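You operate a simulated robot arm through the tools that you are given. There is no shell and no other tool. Be economical: measure what you need, move in short steps, check, and stop when the job is done.

The job below is to be done with a simulated two-armed robot. You get a single attempt, and the scene is never put back.

TASK
Fetch the green brush and set it on the bottom shelf of the open rack. Put the blue cup from the top of the sauce table on the middle rail table on the hall side and the clear cup on top of the ice pack there. Put the cloth on the top of the sauce table away on the shelf at the end of the belt. Take the blue cup and put it on top of the blue plug. Put the water jug on the top of the sauce table away on the long bench. Put the shaker labelled "herbs" from the top of the short belt on the shelf under the side table and the shaker marked "sesame" on the middle rail table on the wall side. Do these in any order. Set down upright: cup, water jug, shaker.

It is judged by the outcome, as a careful person would: the job done as asked, and still so three seconds after it is handed in. It fails if anything else is knocked over, pushed out of place, dropped, spilled or broken. Flat cloth is picked up by pressing the open fingertips on it (5 to 10 N) and closing them slowly along it; thin cloth reads only 2 to 8 mm in the jaws.

THE ROBOT
Two 6-joint arms with two-finger parallel grippers on one trunk, on a base that drives. Base frame: it is fixed to the floor where the robot stands at the start and does not move with it; the origin is under the middle of the robot, x ahead of it, y to its left, z up; the surface under the hand at the start is at about z = 0.88. Lengths are in m, angles in rad, forces in N, time in s.
The left shoulder is at the start at [0.06, 0.187, 1.147], the right one opposite. With the tool pointing down near the work surface each hand reaches from about 0.26 to 0.62 m from the robot's upright axis, wherever it stands, measured 20 degrees to its own side. Places, roughly: blue cup (5x5x4 cm) [3.2, -1.3, 0.9]; blue plug (7x7x14 cm) [1.2, -4.9, 0.9]; bottom shelf of the open rack [-1.4, -2.9, 0.2]; cloth (10x8x3 cm) [3.4, -1.6, 0.9]; cup [3.75, -1.5, 1]; green brush (24x5x5 cm) [0.5, 0, 0.9]; ice pack (8x13x4 cm) [3.8, -1.7, 0.9]; long bench [-1.3, -0.2, 0.9]; middle rail table on the hall side [3.4, 1.6, 0.7]; middle rail table on the wall side [6.1, 1.7, 0.7]; shaker [4.5, -2.25, 1]; shelf at the end of the belt (45x18 cm) [4.46, -3.58, 0.7]; shelf under the side table [5.8, -1.5, 0.3]; water jug [4, -1.5, 1]. Payload 1.57 kg a hand.
The tool frame of a hand sits at the grasp point between the pads (the TCP): z along the fingers, y along the line on which they close. The tips reach 0.03 m beyond it. Largest opening 0.11 m; finger width 0.024, thickness 0.012; the body of the gripper, 0.048 by 0.112 m, starts 0.078 m behind the TCP.
Orientation is that of the tool frame in the base frame, as a unit quaternion [x, y, z, w]. With the fingers straight down and closing along the base's y, the tool's x points along the base's -x, its y along +y and its z along -z.

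THE INTERFACE
- The arms move only by the tool jog_arm. It takes "left_increments", "right_increments" or both (then of equal length, played together; a hand with none holds still); each is a list that holds one entry, the list of rows, each a list of 7 numbers: the shift along the tool's x, y, z in m, then the turn, a rotation vector about the tool's x, y, z in rad, then the finger opening in m, from 0 to 0.11. In form: [[[tx, ty, tz, wx, wy, wz, gripper], ...]]. A call has 1 to 12 rows; each row shifts and turns the commanded pose from where the row before left it, along the tool's axes as they then stand. Rows are played at 5 a second. More than 0.05 m and 0.15 rad between two rows, or a gripper value outside its range, and nothing of the call is played. Where a pose cannot be reached the arm comes as near as it can. A force on the tool above 40 N (or 10 N above the force at the start of the call, whichever is more), or a blocked arm, ends the call early, and 0.2 s more pass. Each finger travels about 0.153 m/s and halts on what it meets, pressing with about 23 N; the grip force reading is that of the motor and also rises with nothing between the fingers. The clock runs only during rows and for 0.2 s after the last one: add rows that do not move to give the fingers time. It gives the time, the measured TCP pose, the force on the tool (base axes), the opening and the grip force at its end, in the units of the frame above (readings bear some noise), with the torque about the TCP (base axes, N m) and any sound that the robot's microphone picked up, and new pictures: "show" is both (left out), scene, wrist or none (wrist: the cameras of the hands that moved).
- Cameras (640 x 400 px; columns grow to the right, rows downward): "scene" is now at [0.0102, -0.0139, 1.6821]; the picture's right is [-0.20, -0.98, 0.00], its down [-0.79, 0.16, -0.59] and it looks along [0.58, -0.12, -0.81] (base axes); focal length 283 px, centre (320, 200). "left" rides on the left gripper at [0.07, -0.016, -0.141] in its tool frame; the picture's right is [0.23, 0.97, 0.00], its down [-0.85, 0.20, -0.48] and it looks along [-0.47, 0.11, 0.88] (tool axes); focal length 222 px, centre (320, 200). "right" rides on the right gripper at [0.07, 0.016, -0.141] in its tool frame; the picture's right is [-0.23, 0.97, 0.00], its down [-0.86, -0.20, -0.48] and it looks along [-0.47, -0.11, 0.88] (tool axes); focal length 222 px, centre (320, 200). There is no depth. A picture from a camera that has moved, and an enlarged one, comes with that camera's place and axes in the base frame and with its lens.
- move_column(by): slides the trunk up (or, below 0, down) by that many m; the arms and the scene camera ride with it, the base frame stays. It gives what a move gives, with no picture.
- roll_base(legs): drives the robot by 1 to 6 legs, each [ahead, left, turn to the left] in m, m and rad, along the robot's own axes; the way and the turn of a leg run together, so that a leg with both is an arc; at most 1.5 m and 3.142 rad a leg. The arms and the cameras ride along, it lands a little off, and it stops where it bumps. It gives what a move gives, and a new picture of the scene camera.
- head_to(pan, tilt): turns the head with the scene camera to pan (to the left, within 1.501 rad either way) and tilt (down, from -0.506 to 1.204), counted from straight ahead of the robot. It gives what a move gives, and a new picture of the scene camera.
- close_up(camera, box): a new picture of the part [left, top, right, bottom] of that camera's present view, enlarged. It takes no simulated time.
- close_job(): hands the job in; it is judged then, once.

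Work in short steps. Places have to be worked out from the pictures, the camera data and where the tool is seen: move nearer, look again, correct. Check each grasp and each placing, and mend what went wrong. You have 483 turns and 360 pictures in all, those below and enlarged ones among them. Open the grippers and draw the arms clear of the work before you hand the job in, unless the task says otherwise; then end with one line.

The tools are called as name(argument=value, ...) on one line, values as JSON. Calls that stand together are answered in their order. jog_arm: Moves the arms, as the interface text tells. Its arguments: {"type":"object","properties":{"left_increments":{"type":"array","items":{"type":"array","items":{"type":"array","items":{"type":"number"}}}},"right_increments":{"type":"array","items":{"type":"array","items":{"type":"array","items":{"type":"number"}}}},"show":{"type":"string","enum":["both","scene","wrist","none"]}},"required":[]} The other tools are called the same way: move_column (by) slides the trunk up or down; roll_base (legs) drives the base; head_to (pan, tilt) turns the head that bears the scene camera; close_up (camera, box) takes an enlarged picture of a part of a camera's view; close_job () hands the job in.

At the start:

```text
clock: 0.0
left_position: [0.4789, 0.1673, 1.1077]
left_tool_rot: [0.0, 1.0, 0.0, -0.001]
left_wrist_force: [-0.3, 0.5, -0.2]
left_moment: [0.01, 0.0, 0.02]
left_grip_width: 0.11
left_gripper_force: 0.2
right_position: [0.4215, -0.2037, 1.1859]
right_tool_rot: [0.0, 1.0, -0.001, -0.001]
right_wrist_force: [0.7, 0.3, 0.6]
right_moment: [0.02, 0.01, 0.04]
right_grip_width: 0.1099
right_gripper_force: 0.0
trunk travel left (down, up): [-0.775, 0.215]
robot x, y, heading: [0.0044, 0.0035, 0.004]
head pan, tilt: [-0.204, 0.941]
```

scene: 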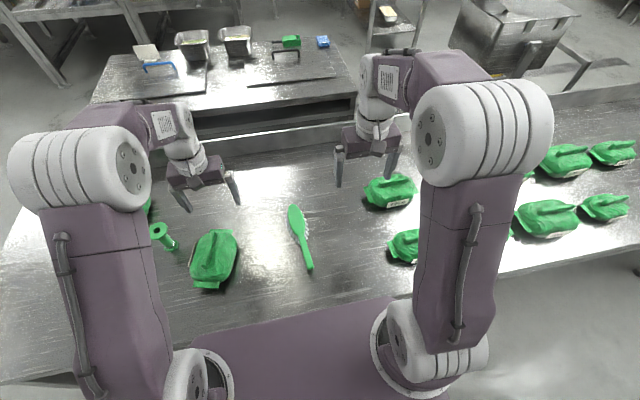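
right: 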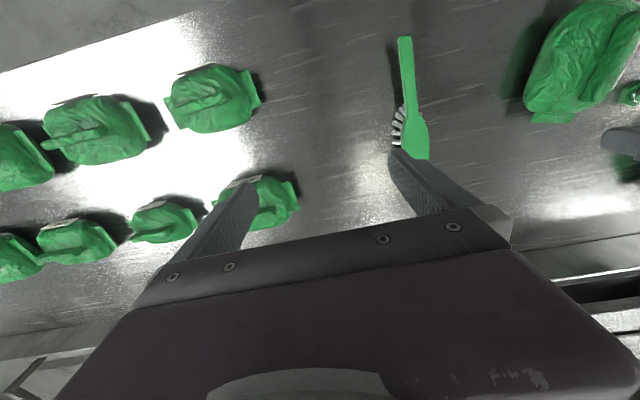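
left: 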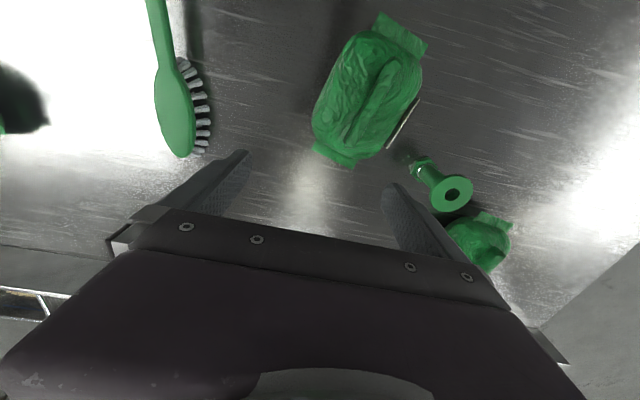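

I'm starting with the brush, which looks to lie along x from about (0.34,-0.05) to (0.56,-0.03). I'll bring the right hand above its handle and look.

jog_arm(right_increments=[[[0, 0.04, 0.03, 0, 0, 0, 0.08], [0, 0.04, 0.03, 0, 0, 0, 0.08], [0, 0.04, 0.03, 0, 0, 0, 0.08], [0, 0.035, 0.03, 0, 0, 0, 0.08], [0, 0, 0.03, 0, 0, 0, 0.08]]])

```text
clock: 1.2
left_position: [0.48, 0.1674, 1.1067]
left_tool_rot: [0.001, 1.0, 0.0, 0.0]
left_wrist_force: [0.4, -0.2, 0.3]
left_moment: [0.01, 0.01, -0.01]
left_grip_width: 0.11
left_gripper_force: 0.0
right_position: [0.4215, -0.0491, 1.0358]
right_tool_rot: [0.0, 1.0, 0.0, 0.0]
right_wrist_force: [0.0, -0.5, 0.7]
right_moment: [0.0, -0.01, 0.02]
right_grip_width: 0.08
right_gripper_force: 0.1
trunk travel left (down, up): [-0.775, 0.215]
robot x, y, heading: [-0.0033, 0.0009, -0.001]
head pan, tilt: [-0.204, 0.941]
camera scene: at [0.0112, -0.0145, 1.6821], right [-0.2, -0.98, 0.0], down [-0.79, 0.16, -0.59], along [0.58, -0.12, -0.81], focal length 283 px, centre (320, 200)
camera right: at [0.3504, -0.033, 1.1761], right [0.23, 0.97, 0.0], down [0.86, -0.2, 0.48], along [0.47, -0.11, -0.88], focal length 222 px, centre (320, 200)
```

scene: 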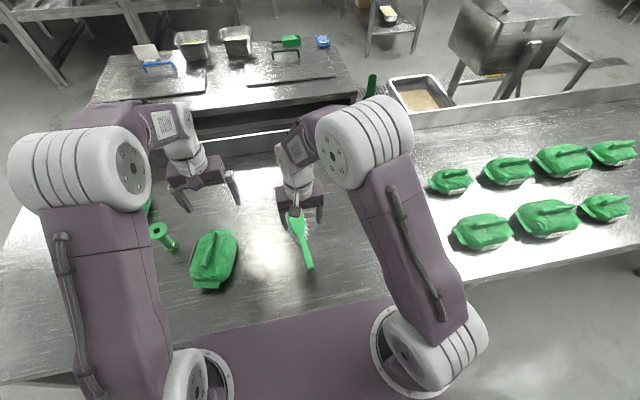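
right: 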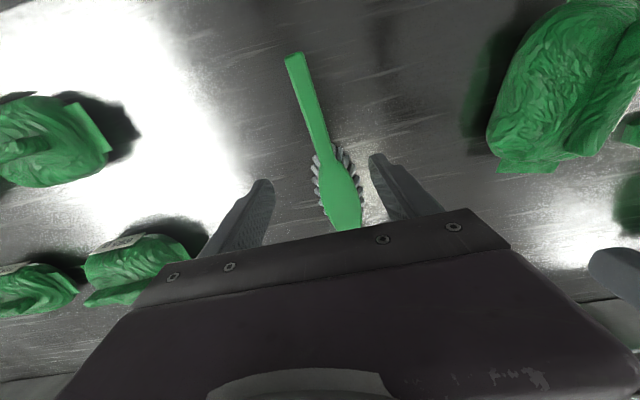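

The brush lies bristles-down with its handle toward me. Before choosing a grip I'll look at the rack it has to go in.

head_to(pan=-1.5, tilt=0.4)

head_to(pan=-0.6, tilt=0.3)

head_to(pan=0.6, tilt=0.3)

head_to(pan=1.5, tilt=0.4)

```text
clock: 2.7
left_position: [0.4785, 0.1679, 1.1073]
left_tool_rot: [0.0, 1.0, 0.0, 0.0]
left_wrist_force: [-1.0, -0.8, -0.2]
left_moment: [0.0, 0.0, 0.01]
left_grip_width: 0.1102
left_gripper_force: 0.0
right_position: [0.4198, -0.0489, 1.0352]
right_tool_rot: [0.001, 1.0, 0.0, 0.0]
right_wrist_force: [-0.2, 0.2, -1.0]
right_moment: [-0.01, 0.0, -0.02]
right_grip_width: 0.08
right_gripper_force: 0.0
trunk travel left (down, up): [-0.775, 0.215]
robot x, y, heading: [-0.0024, 0.0029, -0.002]
head pan, tilt: [-1.499, 0.4]
camera scene: at [-0.0548, -0.0913, 1.7281], right [-1.0, -0.07, 0.0], down [-0.03, 0.39, -0.92], along [0.07, -0.92, -0.39], focal length 283 px, centre (320, 200)
```

scene: 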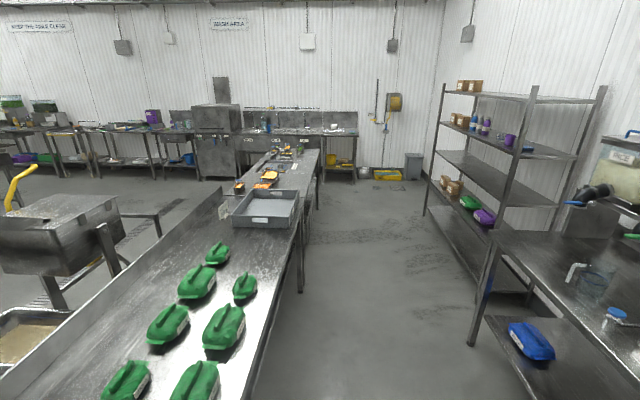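

```text
clock: 3.9
left_position: [0.4777, 0.168, 1.1063]
left_tool_rot: [0.0, 1.0, 0.0, 0.0]
left_wrist_force: [0.5, 0.1, -0.5]
left_moment: [0.0, 0.01, -0.02]
left_grip_width: 0.1101
left_gripper_force: 0.0
right_position: [0.42, -0.0495, 1.0363]
right_tool_rot: [0.0, 1.0, 0.0, 0.001]
right_wrist_force: [0.0, 0.3, -0.9]
right_moment: [0.01, 0.0, 0.03]
right_grip_width: 0.0801
right_gripper_force: 0.1
trunk travel left (down, up): [-0.775, 0.215]
robot x, y, heading: [-0.0016, -0.0003, -0.003]
head pan, tilt: [-0.6, 0.3]
camera scene: at [0.0156, -0.0518, 1.7374], right [-0.57, -0.82, 0.0], down [-0.24, 0.17, -0.96], along [0.79, -0.54, -0.3], focal length 283 px, centre (320, 200)
```

scene: 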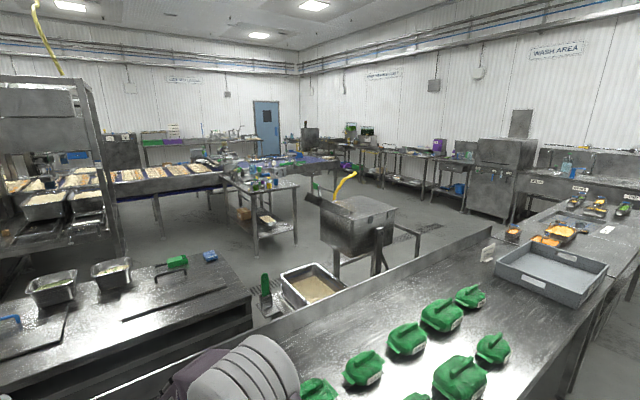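

```text
clock: 5.3
left_position: [0.4772, 0.1672, 1.1068]
left_tool_rot: [0.001, 1.0, 0.0, 0.001]
left_wrist_force: [0.0, -1.1, -0.7]
left_moment: [-0.01, 0.0, 0.06]
left_grip_width: 0.1102
left_gripper_force: 0.0
right_position: [0.4205, -0.0499, 1.0359]
right_tool_rot: [0.0, 1.0, 0.0, 0.0]
right_wrist_force: [0.1, 0.1, 0.2]
right_moment: [-0.03, 0.03, -0.01]
right_grip_width: 0.08
right_gripper_force: 0.0
trunk travel left (down, up): [-0.775, 0.215]
robot x, y, heading: [0.0002, -0.001, 0.002]
head pan, tilt: [0.6, 0.3]
camera scene: at [0.0157, 0.0537, 1.7374], right [0.56, -0.83, 0.0], down [-0.24, -0.17, -0.96], along [0.79, 0.54, -0.3], focal length 283 px, centre (320, 200)
```

scene: 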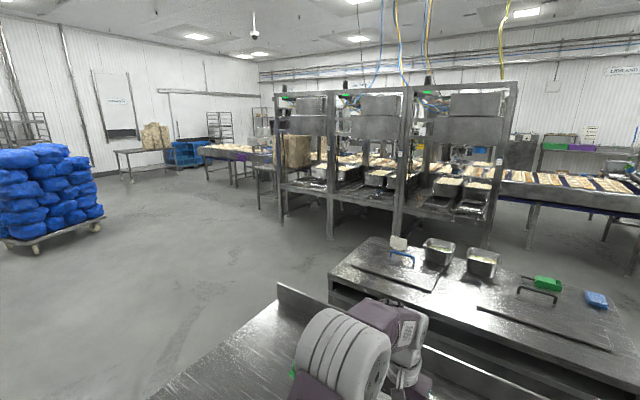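

```text
clock: 6.5
left_position: [0.478, 0.1669, 1.1069]
left_tool_rot: [-0.001, 1.0, 0.0, 0.0]
left_wrist_force: [0.3, -0.3, 0.1]
left_moment: [-0.03, -0.02, -0.01]
left_grip_width: 0.1099
left_gripper_force: 0.1
right_position: [0.4208, -0.0497, 1.0361]
right_tool_rot: [0.0, 1.0, 0.001, 0.0]
right_wrist_force: [0.4, -0.2, 0.2]
right_moment: [0.02, 0.0, 0.01]
right_grip_width: 0.0799
right_gripper_force: 0.0
trunk travel left (down, up): [-0.775, 0.215]
robot x, y, heading: [0.001, -0.0024, 0.001]
head pan, tilt: [1.499, 0.4]
camera scene: at [-0.0547, 0.0934, 1.7282], right [1.0, -0.07, 0.0], down [-0.03, -0.39, -0.92], along [0.07, 0.92, -0.39], focal length 283 px, centre (320, 200)
```

scene: 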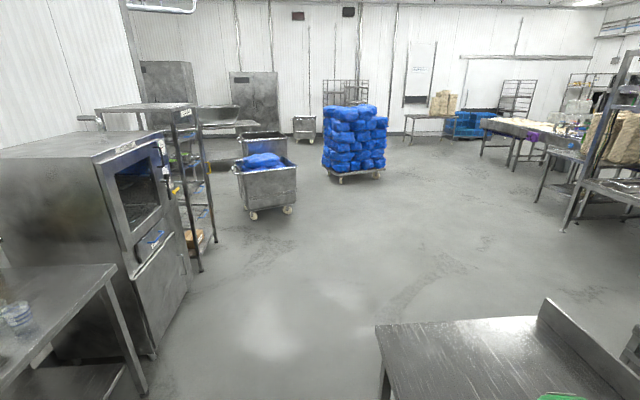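

The rack sits on the right with its front facing +x and has generous gaps between shelves. A forward-tilted hand holding the handle end will let me slide the brush in, so I'm backing up 0.15 m and tilting the right hand about 43° forward.

roll_base(legs=[[-0.15, 0, 0]])

head_to(pan=-0.1, tilt=0.85)

jog_arm(right_increments=[[[0, 0, 0, 0, -0.15, 0, 0.06], [0, 0, 0, 0, -0.15, 0, 0.06], [0, 0, 0, 0, -0.15, 0, 0.06], [0, 0, 0, 0, -0.15, 0, 0.06], [0, 0, 0, 0, -0.15, 0, 0.06]]])

```text
clock: 7.8
left_position: [0.3287, 0.1667, 1.106]
left_tool_rot: [0.001, 1.0, 0.0, -0.001]
left_wrist_force: [1.1, -0.1, -0.7]
left_moment: [0.03, 0.01, 0.03]
left_grip_width: 0.1098
left_gripper_force: 0.1
right_position: [0.2723, -0.0497, 1.0347]
right_tool_rot: [0.001, 1.0, 0.0, -0.001]
right_wrist_force: [0.9, -0.6, 0.2]
right_moment: [0.01, 0.03, 0.02]
right_grip_width: 0.0801
right_gripper_force: 0.1
trunk travel left (down, up): [-0.775, 0.215]
robot x, y, heading: [-0.1497, -0.0002, -0.004]
head pan, tilt: [1.499, 0.4]
camera scene: at [-0.2016, 0.0937, 1.7282], right [1.0, -0.07, 0.0], down [-0.03, -0.39, -0.92], along [0.07, 0.92, -0.39], focal length 283 px, centre (320, 200)
```

scene: 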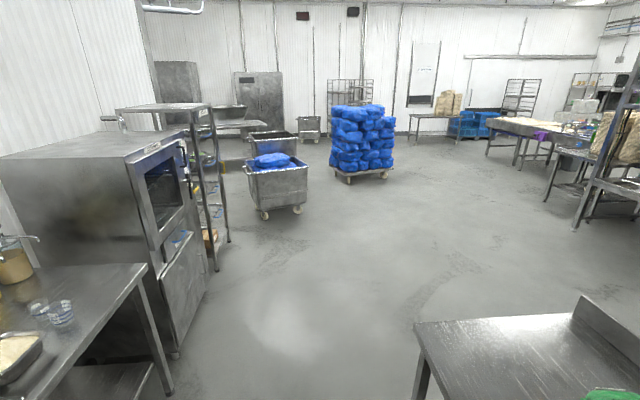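

```text
clock: 9.5
left_position: [0.327, 0.1668, 1.1073]
left_tool_rot: [0.001, 1.0, 0.0, 0.0]
left_wrist_force: [-0.2, 0.4, 0.4]
left_moment: [-0.01, -0.02, -0.02]
left_grip_width: 0.1099
left_gripper_force: 0.0
right_position: [0.2705, -0.0509, 1.035]
right_tool_rot: [0.001, 1.0, 0.0, -0.001]
right_wrist_force: [-0.1, 0.6, -0.3]
right_moment: [0.0, 0.03, -0.01]
right_grip_width: 0.08
right_gripper_force: 0.1
trunk travel left (down, up): [-0.775, 0.215]
robot x, y, heading: [-0.1529, 0.0003, 0.003]
head pan, tilt: [-0.099, 0.85]
camera scene: at [-0.1337, -0.0065, 1.689], right [-0.1, -0.99, 0.0], down [-0.75, 0.08, -0.66], along [0.66, -0.07, -0.75], focal length 283 px, centre (320, 200)
```

scene: 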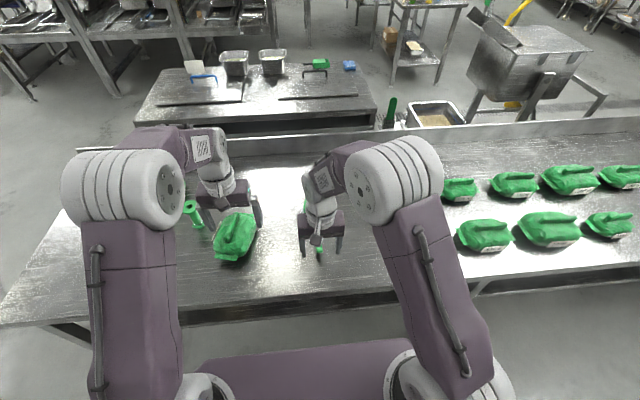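

```text
clock: 10.7
left_position: [0.3265, 0.1677, 1.1074]
left_tool_rot: [0.001, 1.0, 0.0, 0.0]
left_wrist_force: [0.1, 1.6, -0.2]
left_moment: [-0.06, 0.0, -0.02]
left_grip_width: 0.1098
left_gripper_force: 0.0
right_position: [0.2698, -0.0635, 1.034]
right_tool_rot: [0.001, 0.942, -0.024, 0.334]
right_wrist_force: [1.1, 0.2, 0.0]
right_moment: [-0.02, -0.01, -0.01]
right_grip_width: 0.06
right_gripper_force: 0.1
right hand out of reach, approached as far as the arm can: row 3, 4
trunk travel left (down, up): [-0.775, 0.215]
robot x, y, heading: [-0.1539, 0.0007, 0.001]
head pan, tilt: [-0.099, 0.85]
camera scene: at [-0.1344, -0.0057, 1.6891], right [-0.1, -0.99, 0.0], down [-0.75, 0.08, -0.66], along [0.66, -0.07, -0.75], focal length 283 px, centre (320, 200)
camera right: at [0.1258, -0.0404, 1.0993], right [0.19, 0.98, 0.1], down [0.36, -0.17, 0.92], along [0.91, -0.14, -0.38], focal length 222 px, centre (320, 200)
```

scene: 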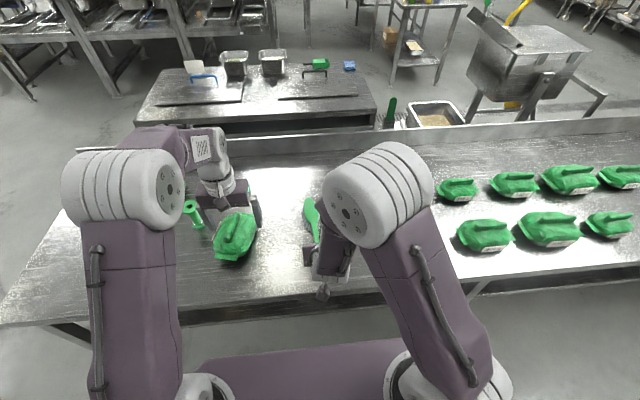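
right: 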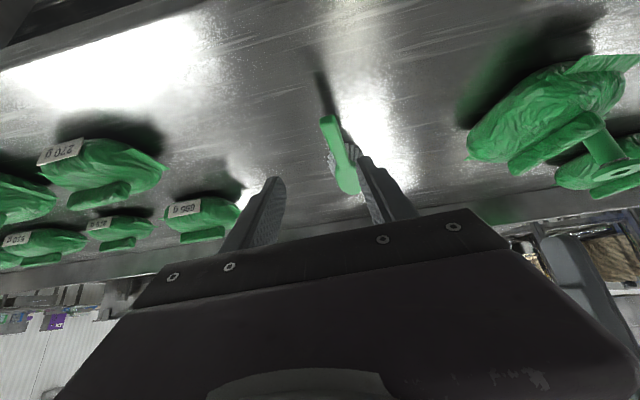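

The handle tip is raised, near (0.324,-0.052,0.92). I'll advance mostly along the tool axis toward (0.37,-0.05,0.92), stopping short to check.

jog_arm(right_increments=[[[0, 0, 0.03, 0, 0, 0, 0.06], [0, 0, 0.03, 0, 0, 0, 0.06], [0, 0, 0.03, 0, 0, 0, 0.06], [0, 0, 0, 0, 0, 0, 0.06]]])

```text
clock: 11.7
left_position: [0.3266, 0.1671, 1.1067]
left_tool_rot: [0.001, 1.0, 0.0, -0.001]
left_wrist_force: [0.5, -0.1, -0.8]
left_moment: [-0.04, -0.01, -0.01]
left_grip_width: 0.1099
left_gripper_force: 0.0
right_position: [0.3272, -0.0673, 0.9646]
right_tool_rot: [0.003, 0.942, -0.023, 0.334]
right_wrist_force: [0.9, -0.4, -0.4]
right_moment: [0.02, 0.02, 0.01]
right_grip_width: 0.0601
right_gripper_force: 0.0
trunk travel left (down, up): [-0.775, 0.215]
robot x, y, heading: [-0.1481, 0.0, -0.002]
head pan, tilt: [-0.099, 0.85]
camera scene: at [-0.1345, -0.0066, 1.689], right [-0.1, -0.99, 0.0], down [-0.75, 0.08, -0.66], along [0.66, -0.07, -0.75], focal length 283 px, centre (320, 200)
camera right: at [0.1836, -0.0449, 1.0288], right [0.2, 0.98, 0.1], down [0.36, -0.17, 0.92], along [0.91, -0.14, -0.38], focal length 222 px, centre (320, 200)
```

scene: 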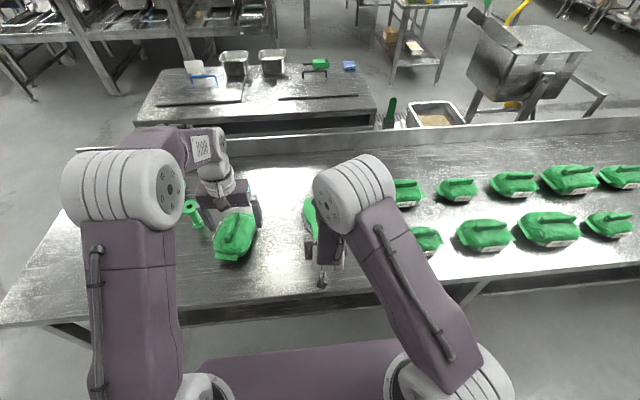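
right: 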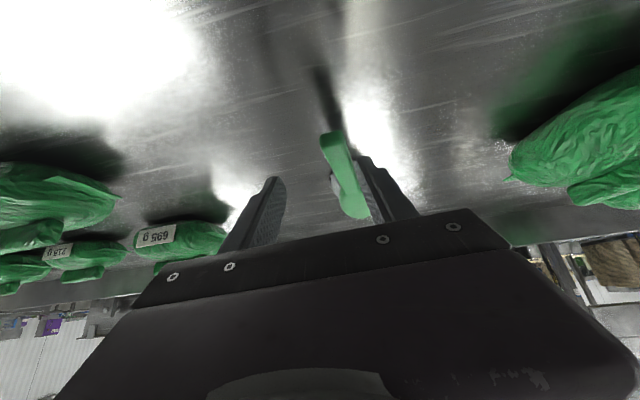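

The hand sits about 2 cm right of the handle. I'll shift left, then continue in.

jog_arm(right_increments=[[[0, 0.019, 0, 0, 0, 0, 0.06], [-0.004, 0, 0.03, 0, 0, 0, 0.06], [-0.004, 0, 0.03, 0, 0, 0, 0.06], [0, 0, 0, 0, 0, 0, 0.06]]], show="wrist")

```text
clock: 12.7
left_position: [0.3274, 0.168, 1.1081]
left_tool_rot: [0.001, 1.0, 0.0, 0.0]
left_wrist_force: [-0.2, 0.5, -0.7]
left_moment: [-0.04, 0.0, 0.03]
left_grip_width: 0.11
left_gripper_force: 0.0
right_position: [0.3717, -0.0517, 0.9216]
right_tool_rot: [0.002, 0.942, -0.023, 0.334]
right_wrist_force: [0.2, 0.0, 0.7]
right_moment: [-0.02, 0.0, 0.03]
right_grip_width: 0.0599
right_gripper_force: 0.0
trunk travel left (down, up): [-0.775, 0.215]
robot x, y, heading: [-0.1478, -0.0015, -0.0]
head pan, tilt: [-0.099, 0.85]
camera right: at [0.2276, -0.0285, 0.9866], right [0.2, 0.98, 0.1], down [0.36, -0.17, 0.92], along [0.91, -0.14, -0.38], focal length 222 px, centre (320, 200)
```

right: 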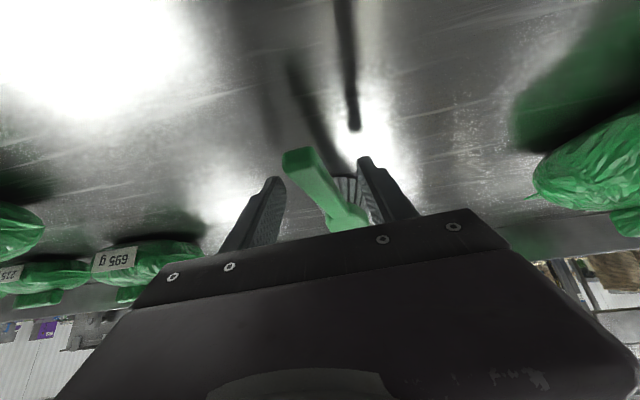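

The handle is between the pads at the TCP, so I'm closing.

jog_arm(right_increments=[[[0, 0, 0, 0, 0, 0, 0.03], [0, 0, 0, 0, 0, 0, 0.015], [0, 0, 0, 0, 0, 0, 0.0], [0, 0, 0, 0, 0, 0, 0.0]]], show="wrist")

```text
clock: 13.7
left_position: [0.3282, 0.1678, 1.1077]
left_tool_rot: [0.001, 1.0, 0.0, 0.0]
left_wrist_force: [-0.3, -0.2, 0.2]
left_moment: [-0.02, -0.03, -0.01]
left_grip_width: 0.1099
left_gripper_force: 0.0
right_position: [0.3724, -0.0514, 0.9218]
right_tool_rot: [0.003, 0.943, -0.024, 0.333]
right_wrist_force: [-0.2, -0.3, 2.4]
right_moment: [0.04, -0.09, -0.01]
right_grip_width: 0.0256
right_gripper_force: 23.3
trunk travel left (down, up): [-0.775, 0.215]
robot x, y, heading: [-0.1518, -0.004, -0.004]
head pan, tilt: [-0.099, 0.85]
camera right: at [0.228, -0.0289, 0.9866], right [0.2, 0.98, 0.1], down [0.36, -0.17, 0.92], along [0.91, -0.14, -0.38], focal length 222 px, centre (320, 200)
```

right: 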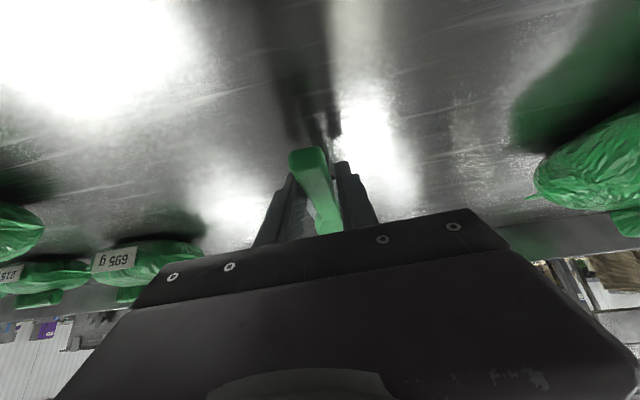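

Gripped at 25 mm. Lifting straight up 12 cm.

jog_arm(right_increments=[[[-0.019, 0, -0.023, 0, 0, 0, 0.0], [-0.019, 0, -0.023, 0, 0, 0, 0.0], [-0.019, 0, -0.023, 0, 0, 0, 0.0], [-0.019, 0, -0.023, 0, 0, 0, 0.0]]])

```text
clock: 14.7
left_position: [0.3253, 0.1667, 1.1071]
left_tool_rot: [0.002, 1.0, 0.0, 0.0]
left_wrist_force: [-0.2, 0.2, 0.2]
left_moment: [0.01, 0.02, -0.02]
left_grip_width: 0.1099
left_gripper_force: 0.0
right_position: [0.3709, -0.0454, 1.0417]
right_tool_rot: [0.002, 0.942, -0.023, 0.333]
right_wrist_force: [-0.2, 0.2, -2.2]
right_moment: [0.04, 0.13, -0.02]
right_grip_width: 0.0257
right_gripper_force: 22.8
trunk travel left (down, up): [-0.775, 0.215]
robot x, y, heading: [-0.1486, -0.0, -0.004]
head pan, tilt: [-0.099, 0.85]
camera scene: at [-0.1351, -0.0068, 1.689], right [-0.1, -0.99, 0.0], down [-0.75, 0.08, -0.66], along [0.66, -0.07, -0.75], focal length 283 px, centre (320, 200)
camera right: at [0.2267, -0.0236, 1.1065], right [0.2, 0.98, 0.1], down [0.36, -0.17, 0.92], along [0.91, -0.14, -0.38], focal length 222 px, centre (320, 200)
```

scene: 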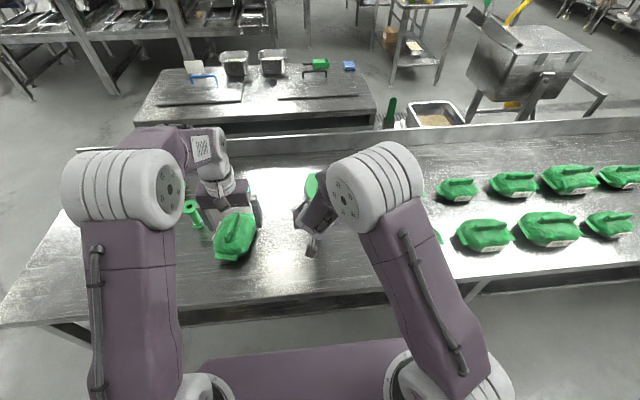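
right: 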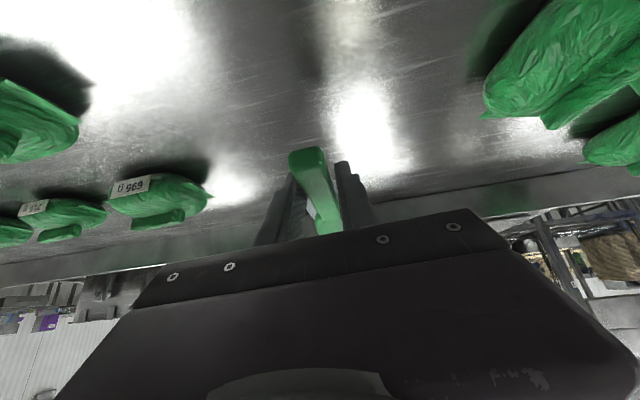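

Brush is held. Backing into the aisle and turning right to face −y.

roll_base(legs=[[-0.27, 0, 0], [0, 0, -1.571]])

head_to(pan=0, tilt=0.5)

```text
clock: 20.4
left_position: [-0.2445, -0.4771, 1.1069]
left_tool_rot: [0.703, 0.711, 0.0, -0.001]
left_wrist_force: [-0.4, 0.5, -0.5]
left_moment: [0.01, 0.01, 0.0]
left_grip_width: 0.1102
left_gripper_force: 0.0
right_position: [-0.4566, -0.5216, 1.0407]
right_tool_rot: [0.664, 0.669, -0.251, 0.221]
right_wrist_force: [-0.3, 1.1, -1.0]
right_moment: [0.12, 0.0, 0.01]
right_grip_width: 0.0254
right_gripper_force: 23.2
trunk travel left (down, up): [-0.775, 0.215]
robot x, y, heading: [-0.4206, -0.0035, -1.562]
head pan, tilt: [-0.099, 0.85]
camera scene: at [-0.4272, -0.0166, 1.689], right [-1.0, 0.09, 0.0], down [0.07, 0.75, -0.66], along [-0.06, -0.66, -0.75], focal length 283 px, centre (320, 200)
```

scene: 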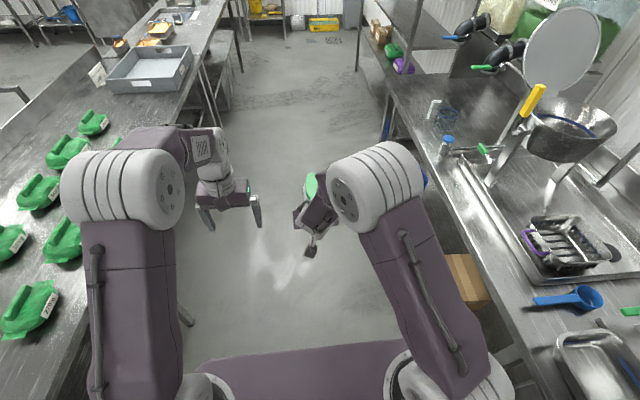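

```text
clock: 21.2
left_position: [-0.2441, -0.4754, 1.1073]
left_tool_rot: [0.703, 0.711, 0.001, 0.0]
left_wrist_force: [-0.1, 0.2, -0.3]
left_moment: [0.01, 0.01, 0.03]
left_grip_width: 0.1098
left_gripper_force: 0.1
right_position: [-0.4574, -0.5219, 1.0408]
right_tool_rot: [0.664, 0.669, -0.25, 0.221]
right_wrist_force: [-0.8, 0.8, -1.1]
right_moment: [0.15, -0.01, -0.01]
right_grip_width: 0.0256
right_gripper_force: 22.8
trunk travel left (down, up): [-0.775, 0.215]
robot x, y, heading: [-0.4205, 0.0005, -1.561]
head pan, tilt: [0.0, 0.499]
camera scene: at [-0.4195, -0.0296, 1.7189], right [-1.0, -0.01, 0.0], down [-0.01, 0.48, -0.88], along [0.01, -0.88, -0.48], focal length 283 px, centre (320, 200)
```

scene: 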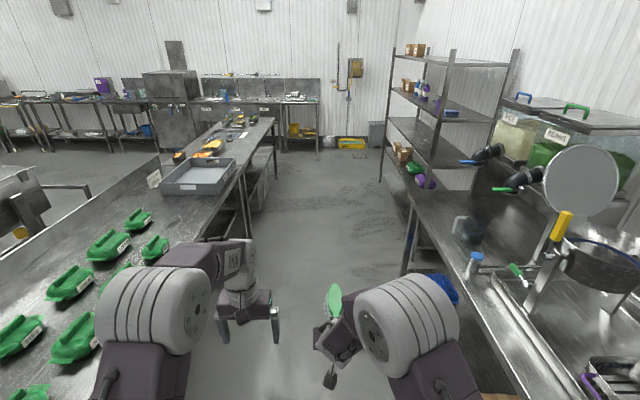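

The aisle runs x≈−0.85 to 0.2. Driving ahead 1.5 m with a small shift left to centre.

roll_base(legs=[[0.3, 0.06, -0.008], [1.3, 0, 0]])

head_to(pan=-0.6, tilt=0.6)

```text
clock: 29.4
left_position: [-0.1867, -2.071, 1.107]
left_tool_rot: [0.708, 0.707, 0.0, 0.0]
left_wrist_force: [0.2, 0.3, 0.3]
left_moment: [-0.02, 0.01, 0.01]
left_grip_width: 0.1099
left_gripper_force: 0.0
right_position: [-0.3968, -2.1142, 1.0405]
right_tool_rot: [0.668, 0.665, -0.252, 0.22]
right_wrist_force: [0.6, -0.5, -1.1]
right_moment: [0.14, 0.0, -0.01]
right_grip_width: 0.0255
right_gripper_force: 22.7
trunk travel left (down, up): [-0.775, 0.215]
robot x, y, heading: [-0.3562, -1.5952, -1.572]
head pan, tilt: [0.0, 0.499]
camera scene: at [-0.3548, -1.622, 1.719], right [-1.0, 0.0, 0.0], down [0.0, 0.48, -0.88], along [0.0, -0.88, -0.48], focal length 283 px, centre (320, 200)
```

scene: 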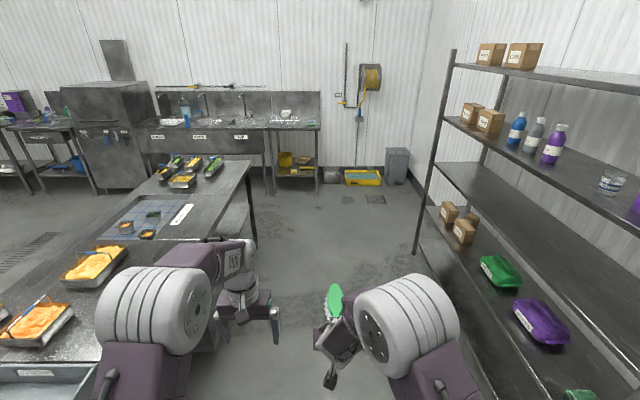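

```text
clock: 30.4
left_position: [-0.1854, -2.0694, 1.1075]
left_tool_rot: [0.707, 0.707, 0.001, 0.0]
left_wrist_force: [0.2, 0.4, 1.1]
left_moment: [0.02, 0.0, -0.01]
left_grip_width: 0.1099
left_gripper_force: 0.0
right_position: [-0.3991, -2.1145, 1.0417]
right_tool_rot: [0.668, 0.665, -0.252, 0.219]
right_wrist_force: [-0.7, -0.9, -0.9]
right_moment: [0.11, -0.02, 0.01]
right_grip_width: 0.0258
right_gripper_force: 22.3
trunk travel left (down, up): [-0.775, 0.215]
robot x, y, heading: [-0.3546, -1.5935, -1.574]
head pan, tilt: [-0.6, 0.6]
camera scene: at [-0.4046, -1.6044, 1.7099], right [-0.83, 0.56, 0.0], down [0.32, 0.47, -0.83], along [-0.47, -0.68, -0.56], focal length 283 px, centre (320, 200)
```

scene: 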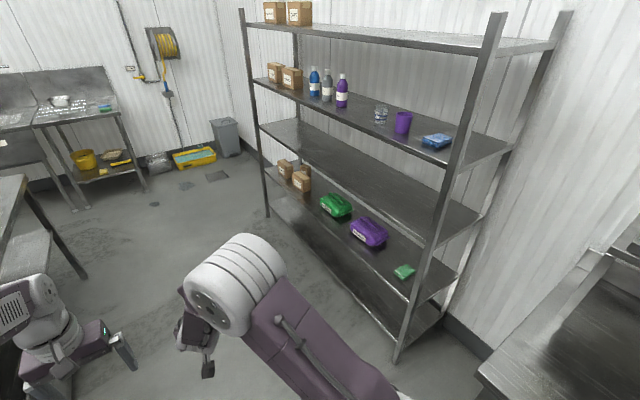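

The rack's bottom shelf is at z≈0.22 and the next one at ≈0.58, with the front edge at x≈−1.26 and y from −3.69 to −2.04. I'll retract the left hand, drive abreast of the rack and face it.

jog_arm(left_increments=[[[0.045, 0, 0, 0, 0, 0, 0.05], [0.045, 0, 0, 0, 0, 0, 0.03], [0.045, 0, 0, 0, 0, 0, 0.03], [0.045, 0, 0, 0, 0, 0, 0.03]]], show="none")

roll_base(legs=[[1.35, 0, 0], [0, 0, -1.571]])

head_to(pan=0, tilt=0.8)

```text
clock: 31.4
left_position: [-0.1863, -1.8891, 1.1088]
left_tool_rot: [0.707, 0.707, -0.001, 0.002]
left_wrist_force: [0.0, -0.1, 0.1]
left_moment: [-0.03, -0.02, 0.0]
left_grip_width: 0.03
left_gripper_force: 0.1
right_position: [-0.3983, -2.1128, 1.0413]
right_tool_rot: [0.668, 0.665, -0.253, 0.22]
right_wrist_force: [-0.9, 0.1, -0.8]
right_moment: [0.05, -0.02, 0.02]
right_grip_width: 0.0254
right_gripper_force: 22.8
trunk travel left (down, up): [-0.775, 0.215]
robot x, y, heading: [-0.3541, -1.5885, -1.571]
head pan, tilt: [-0.6, 0.6]
```

```text
clock: 42.0
left_position: [-0.6536, -3.1119, 1.1083]
left_tool_rot: [1.0, 0.003, -0.001, 0.0]
left_wrist_force: [0.0, 0.0, 0.8]
left_moment: [0.0, 0.0, -0.01]
left_grip_width: 0.03
left_gripper_force: 0.1
right_position: [-0.8781, -2.9013, 1.0409]
right_tool_rot: [0.942, 0.002, -0.334, -0.022]
right_wrist_force: [0.0, -0.1, -1.7]
right_moment: [0.02, -0.12, 0.02]
right_grip_width: 0.0256
right_gripper_force: 23.3
trunk travel left (down, up): [-0.775, 0.215]
robot x, y, heading: [-0.3572, -2.9473, -3.135]
head pan, tilt: [-0.6, 0.6]
camera scene: at [-0.3708, -2.8923, 1.7099], right [0.56, 0.83, 0.0], down [0.47, -0.32, -0.83], along [-0.68, 0.46, -0.57], focal length 283 px, centre (320, 200)
```

scene: 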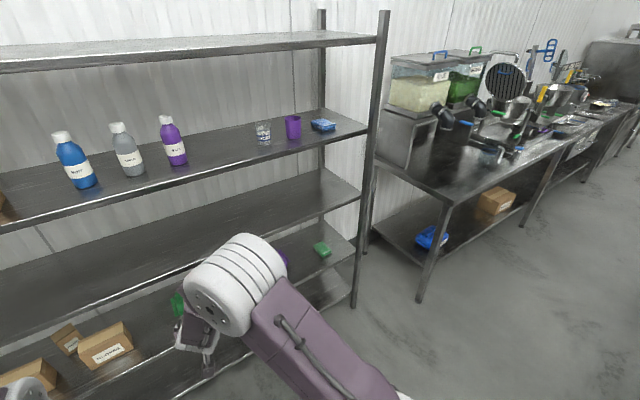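

```text
clock: 43.0
left_position: [-0.6522, -3.1122, 1.108]
left_tool_rot: [1.0, 0.003, 0.0, 0.0]
left_wrist_force: [-0.2, -0.2, 0.5]
left_moment: [0.02, 0.0, 0.0]
left_grip_width: 0.03
left_gripper_force: 0.0
right_position: [-0.8784, -2.9017, 1.0402]
right_tool_rot: [0.943, 0.001, -0.333, -0.022]
right_wrist_force: [1.0, -0.2, -1.4]
right_moment: [0.0, -0.13, 0.01]
right_grip_width: 0.0257
right_gripper_force: 22.9
trunk travel left (down, up): [-0.775, 0.215]
robot x, y, heading: [-0.354, -2.9409, -3.135]
head pan, tilt: [0.0, 0.799]
camera scene: at [-0.3782, -2.9421, 1.6931], right [-0.01, 1.0, 0.0], down [0.72, 0.0, -0.7], along [-0.7, 0.0, -0.72], focal length 283 px, centre (320, 200)
```

scene: 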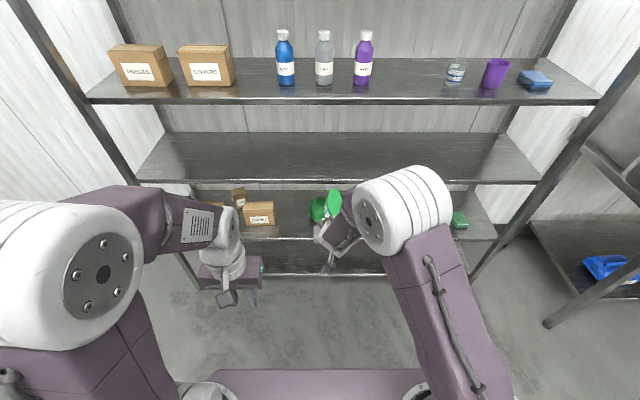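

I'll lower the trunk 0.70 m here, clear of the rack, and look into the bottom shelf.

move_column(by=-0.7)

head_to(pan=0, tilt=0.55)

```text
refused: -0.7 is not a number from -0.4 to 0.4
```

```text
clock: 43.7
left_position: [-0.6526, -3.1122, 1.108]
left_tool_rot: [1.0, 0.004, 0.001, 0.0]
left_wrist_force: [0.5, -0.1, 1.1]
left_moment: [0.0, 0.01, -0.03]
left_grip_width: 0.0299
left_gripper_force: 0.1
right_position: [-0.8783, -2.9022, 1.0413]
right_tool_rot: [0.943, 0.001, -0.333, -0.022]
right_wrist_force: [-0.6, 0.7, -0.8]
right_moment: [-0.01, -0.14, -0.03]
right_grip_width: 0.0255
right_gripper_force: 23.4
trunk travel left (down, up): [-0.775, 0.215]
robot x, y, heading: [-0.355, -2.9426, -3.131]
head pan, tilt: [0.0, 0.55]
camera scene: at [-0.3873, -2.9423, 1.7144], right [-0.01, 1.0, 0.0], down [0.52, 0.0, -0.85], along [-0.85, -0.01, -0.52], focal length 283 px, centre (320, 200)
```

scene: 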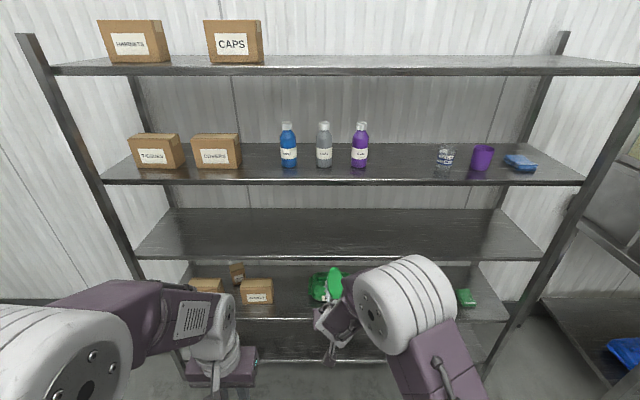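

Column moves are limited to 0.4 m, so I'll lower in two steps.

move_column(by=-0.4)

move_column(by=-0.29)

head_to(pan=0.05, tilt=0.6)

```text
clock: 47.6
left_position: [-0.6534, -3.1114, 0.7078]
left_tool_rot: [1.0, 0.004, 0.0, 0.0]
left_wrist_force: [0.0, -0.5, 0.6]
left_moment: [-0.03, 0.0, -0.04]
left_grip_width: 0.03
left_gripper_force: 0.1
right_position: [-0.8772, -2.9016, 0.6417]
right_tool_rot: [0.943, 0.002, -0.333, -0.022]
right_wrist_force: [0.4, -0.1, -1.2]
right_moment: [0.01, -0.11, 0.02]
right_grip_width: 0.0257
right_gripper_force: 23.1
trunk travel left (down, up): [-0.375, 0.615]
robot x, y, heading: [-0.3557, -2.937, -3.138]
head pan, tilt: [0.0, 0.55]
```

```text
clock: 50.5
left_position: [-0.6531, -3.1125, 0.4172]
left_tool_rot: [1.0, 0.004, 0.001, 0.0]
left_wrist_force: [0.0, 0.1, -0.2]
left_moment: [0.0, 0.0, 0.03]
left_grip_width: 0.03
left_gripper_force: 0.1
right_position: [-0.8777, -2.9017, 0.3496]
right_tool_rot: [0.943, 0.002, -0.333, -0.022]
right_wrist_force: [0.5, 0.6, -1.0]
right_moment: [0.02, -0.13, 0.0]
right_grip_width: 0.0256
right_gripper_force: 22.5
trunk travel left (down, up): [-0.085, 0.905]
robot x, y, heading: [-0.3547, -2.9404, -3.135]
head pan, tilt: [0.0, 0.55]
```

```text
clock: 51.1
left_position: [-0.6531, -3.1115, 0.4159]
left_tool_rot: [1.0, 0.004, 0.001, 0.001]
left_wrist_force: [0.2, -0.6, 0.5]
left_moment: [0.02, -0.02, 0.03]
left_grip_width: 0.03
left_gripper_force: 0.2
right_position: [-0.8778, -2.902, 0.3514]
right_tool_rot: [0.943, 0.002, -0.333, -0.021]
right_wrist_force: [-0.4, 0.4, -0.8]
right_moment: [0.02, -0.13, -0.02]
right_grip_width: 0.0257
right_gripper_force: 22.6
trunk travel left (down, up): [-0.085, 0.905]
robot x, y, heading: [-0.3543, -2.9429, -3.13]
head pan, tilt: [0.051, 0.6]
camera scene: at [-0.3856, -2.9467, 1.0199], right [-0.06, 1.0, 0.0], down [0.56, 0.03, -0.83], along [-0.82, -0.05, -0.56], focal length 283 px, centre (320, 200)
```

scene: 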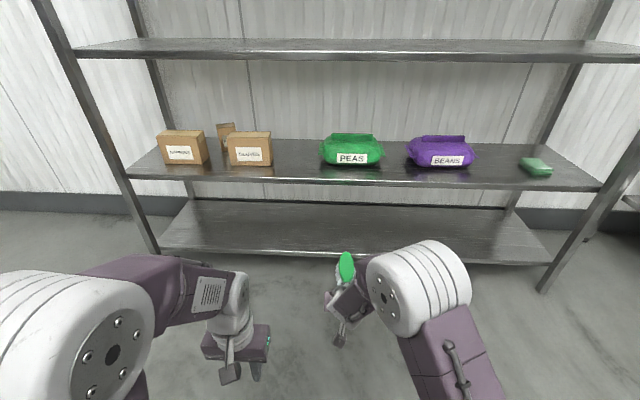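

The bottom shelf is empty and visible. I'll extend the hand forward and down about 9 cm along the tool axis before rolling in.

jog_arm(right_increments=[[[0, 0, 0.031, 0, 0, 0, 0.0], [0, 0, 0.031, 0, 0, 0, 0.0], [0, 0, 0.031, 0, 0, 0, 0.0]]])

```text
clock: 51.9
left_position: [-0.652, -3.1114, 0.4184]
left_tool_rot: [1.0, 0.004, 0.0, 0.0]
left_wrist_force: [0.2, 0.2, -0.1]
left_moment: [0.0, -0.01, -0.04]
left_grip_width: 0.0299
left_gripper_force: 0.1
right_position: [-0.9369, -2.8991, 0.2793]
right_tool_rot: [0.943, 0.001, -0.333, -0.022]
right_wrist_force: [0.0, 0.3, -1.9]
right_moment: [0.0, -0.14, -0.01]
right_grip_width: 0.0257
right_gripper_force: 22.7
trunk travel left (down, up): [-0.085, 0.905]
robot x, y, heading: [-0.3533, -2.942, -3.135]
head pan, tilt: [0.051, 0.6]
camera scene: at [-0.3856, -2.9467, 1.0199], right [-0.06, 1.0, 0.0], down [0.56, 0.03, -0.82], along [-0.82, -0.05, -0.57], focal length 283 px, centre (320, 200)
camera right: at [-0.7953, -2.9185, 0.344], right [-0.19, -0.98, 0.1], down [-0.36, 0.16, 0.92], along [-0.91, 0.14, -0.38], focal length 222 px, centre (320, 200)
```

scene: 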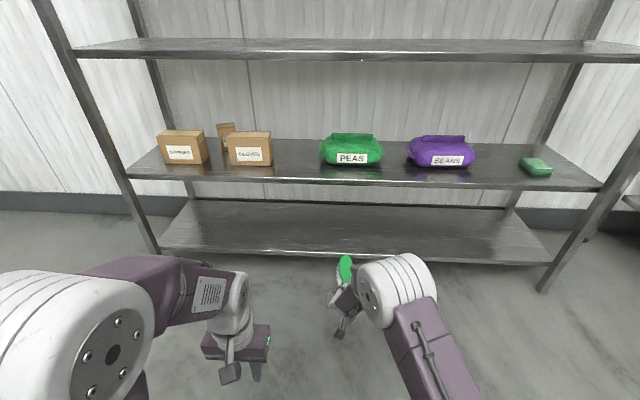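
right: 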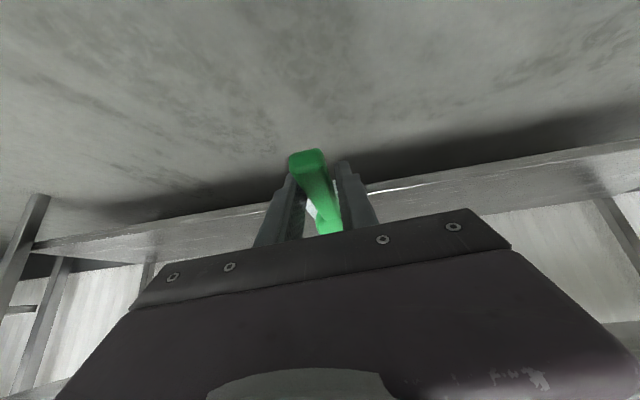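

TCP z=0.28 leaves the brush bottom at about 0.24, above the shelf (≤0.2). Rolling forward to insert it, in two legs.

roll_base(legs=[[0.25, 0, 0]])

close_up(camera="right", box=[0, 0, 640, 400])

```text
clock: 53.7
left_position: [-0.9012, -3.1131, 0.4178]
left_tool_rot: [1.0, 0.003, 0.0, -0.001]
left_wrist_force: [0.1, 0.5, -0.4]
left_moment: [-0.01, -0.01, 0.0]
left_grip_width: 0.0298
left_gripper_force: 0.0
right_position: [-1.1853, -2.8984, 0.2788]
right_tool_rot: [0.942, 0.001, -0.334, -0.022]
right_wrist_force: [1.1, 1.0, -1.8]
right_moment: [0.01, -0.1, 0.01]
right_grip_width: 0.0254
right_gripper_force: 22.5
trunk travel left (down, up): [-0.085, 0.905]
robot x, y, heading: [-0.6021, -2.9435, -3.132]
head pan, tilt: [0.051, 0.6]
camera scene: at [-0.6341, -2.9483, 1.0199], right [-0.06, 1.0, 0.0], down [0.56, 0.03, -0.82], along [-0.82, -0.05, -0.57], focal length 283 px, centre (320, 200)
```

scene: 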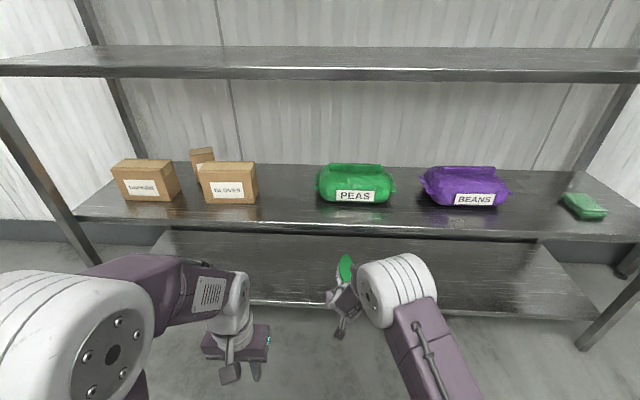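

```text
1.00 times, centred on (320, 200) of right (not enlarged: the box is as wide or as high as the picture)
camera zoom: at [-1.0435, -2.9197, 0.3442], right [-0.19, -0.98, 0.1], down [-0.36, 0.17, 0.92], along [-0.91, 0.14, -0.38], focal length 222 px, centre (320, 200)
```

zoom: 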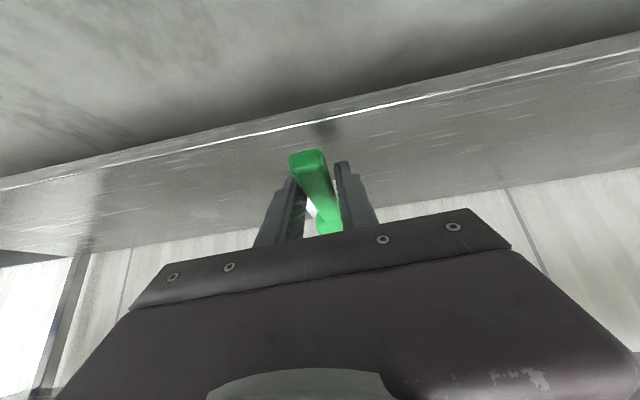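

The brush head is already over the shelf; the lip is at z≈0.15, x≈−1.26. I'll advance another 0.13 m.

roll_base(legs=[[0.14, 0, 0]])

jog_arm(right_increments=[[[0.019, 0, 0.023, 0, 0, 0, 0.0], [0.0126, 0, 0.0155, 0, 0, 0, 0.0]]])

```text
clock: 55.1
left_position: [-1.041, -3.1143, 0.4181]
left_tool_rot: [1.0, 0.004, 0.0, 0.0]
left_wrist_force: [-0.1, 0.1, 0.3]
left_moment: [0.02, 0.0, -0.03]
left_grip_width: 0.0302
left_gripper_force: 0.1
right_position: [-1.3251, -2.9, 0.2801]
right_tool_rot: [0.943, 0.001, -0.333, -0.022]
right_wrist_force: [0.2, -0.7, -1.7]
right_moment: [0.0, -0.1, 0.0]
right_grip_width: 0.0254
right_gripper_force: 23.1
trunk travel left (down, up): [-0.085, 0.905]
robot x, y, heading: [-0.7438, -2.945, -3.133]
head pan, tilt: [0.051, 0.6]
camera scene: at [-0.7737, -2.9492, 1.0199], right [-0.06, 1.0, 0.0], down [0.56, 0.03, -0.82], along [-0.82, -0.05, -0.57], focal length 283 px, centre (320, 200)
```

scene: 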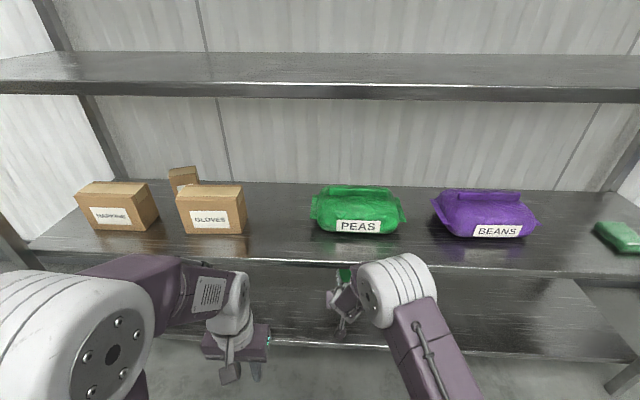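

```text
clock: 55.7
left_position: [-1.0405, -3.1144, 0.4183]
left_tool_rot: [1.0, 0.004, 0.0, 0.0]
left_wrist_force: [-0.4, 0.0, 0.5]
left_moment: [0.0, 0.01, 0.01]
left_grip_width: 0.0299
left_gripper_force: 0.0
right_position: [-1.3253, -2.8983, 0.2299]
right_tool_rot: [0.943, 0.001, -0.333, -0.022]
right_wrist_force: [-0.1, 0.0, -0.6]
right_moment: [-0.03, -0.14, 0.0]
right_grip_width: 0.0257
right_gripper_force: 23.1
trunk travel left (down, up): [-0.085, 0.905]
robot x, y, heading: [-0.747, -2.9454, -3.133]
head pan, tilt: [0.051, 0.6]
camera scene: at [-0.7738, -2.9492, 1.0199], right [-0.06, 1.0, 0.0], down [0.56, 0.03, -0.82], along [-0.82, -0.05, -0.57], focal length 283 px, centre (320, 200)
camera right: at [-1.183, -2.9186, 0.2944], right [-0.19, -0.98, 0.1], down [-0.36, 0.17, 0.92], along [-0.91, 0.14, -0.38], focal length 222 px, centre (320, 200)
```

scene: 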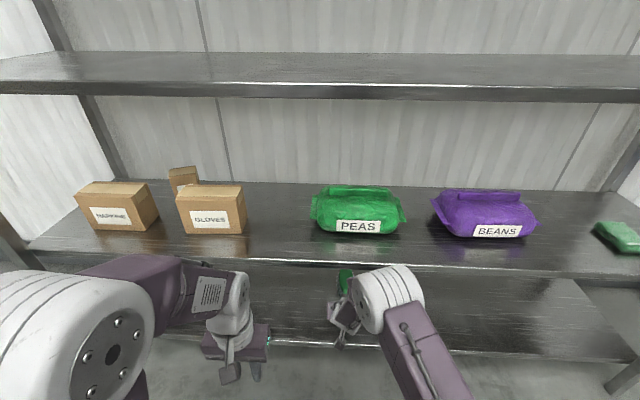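
right: 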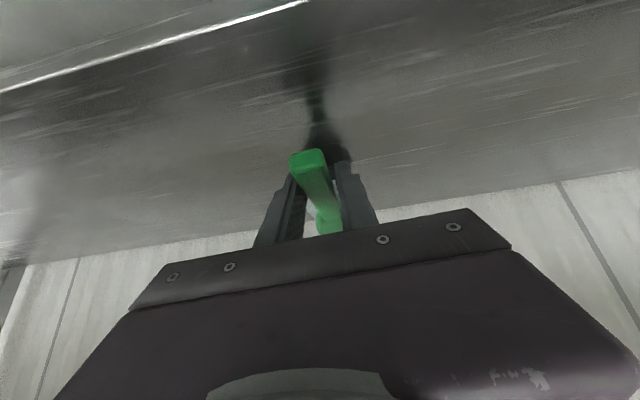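

Lowering further in small steps, watching for contact force.

jog_arm(right_increments=[[[0.0126, 0, 0.0155, 0, 0, 0, 0.0], [0.0063, 0, 0.0078, 0, 0, 0, 0.0], [0, 0, 0, 0, 0, 0, 0]]], show="wrist")

```text
clock: 56.5
left_position: [-1.041, -3.1156, 0.4185]
left_tool_rot: [1.0, 0.003, -0.001, 0.0]
left_wrist_force: [0.1, 1.3, -0.3]
left_moment: [0.0, -0.03, -0.02]
left_grip_width: 0.0302
left_gripper_force: 0.0
right_position: [-1.3237, -2.8964, 0.2017]
right_tool_rot: [0.942, 0.001, -0.336, -0.022]
right_wrist_force: [0.2, -0.2, 9.3]
right_moment: [-0.2, 0.58, -0.01]
right_grip_width: 0.0259
right_gripper_force: 23.0
trunk travel left (down, up): [-0.085, 0.905]
robot x, y, heading: [-0.7422, -2.9476, -3.132]
head pan, tilt: [0.051, 0.6]
camera right: at [-1.1834, -2.9171, 0.266], right [-0.19, -0.98, 0.1], down [-0.36, 0.17, 0.92], along [-0.91, 0.14, -0.38], focal length 222 px, centre (320, 200)
```

right: 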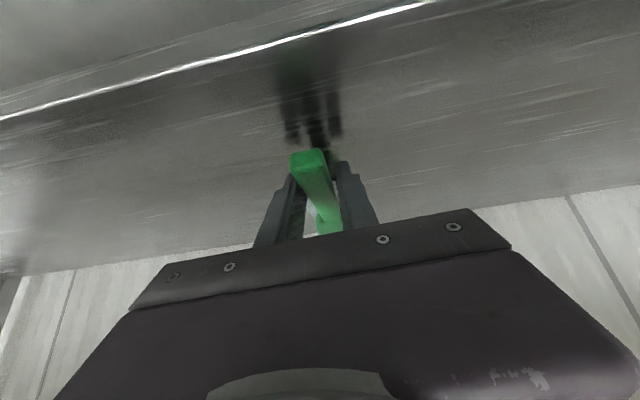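

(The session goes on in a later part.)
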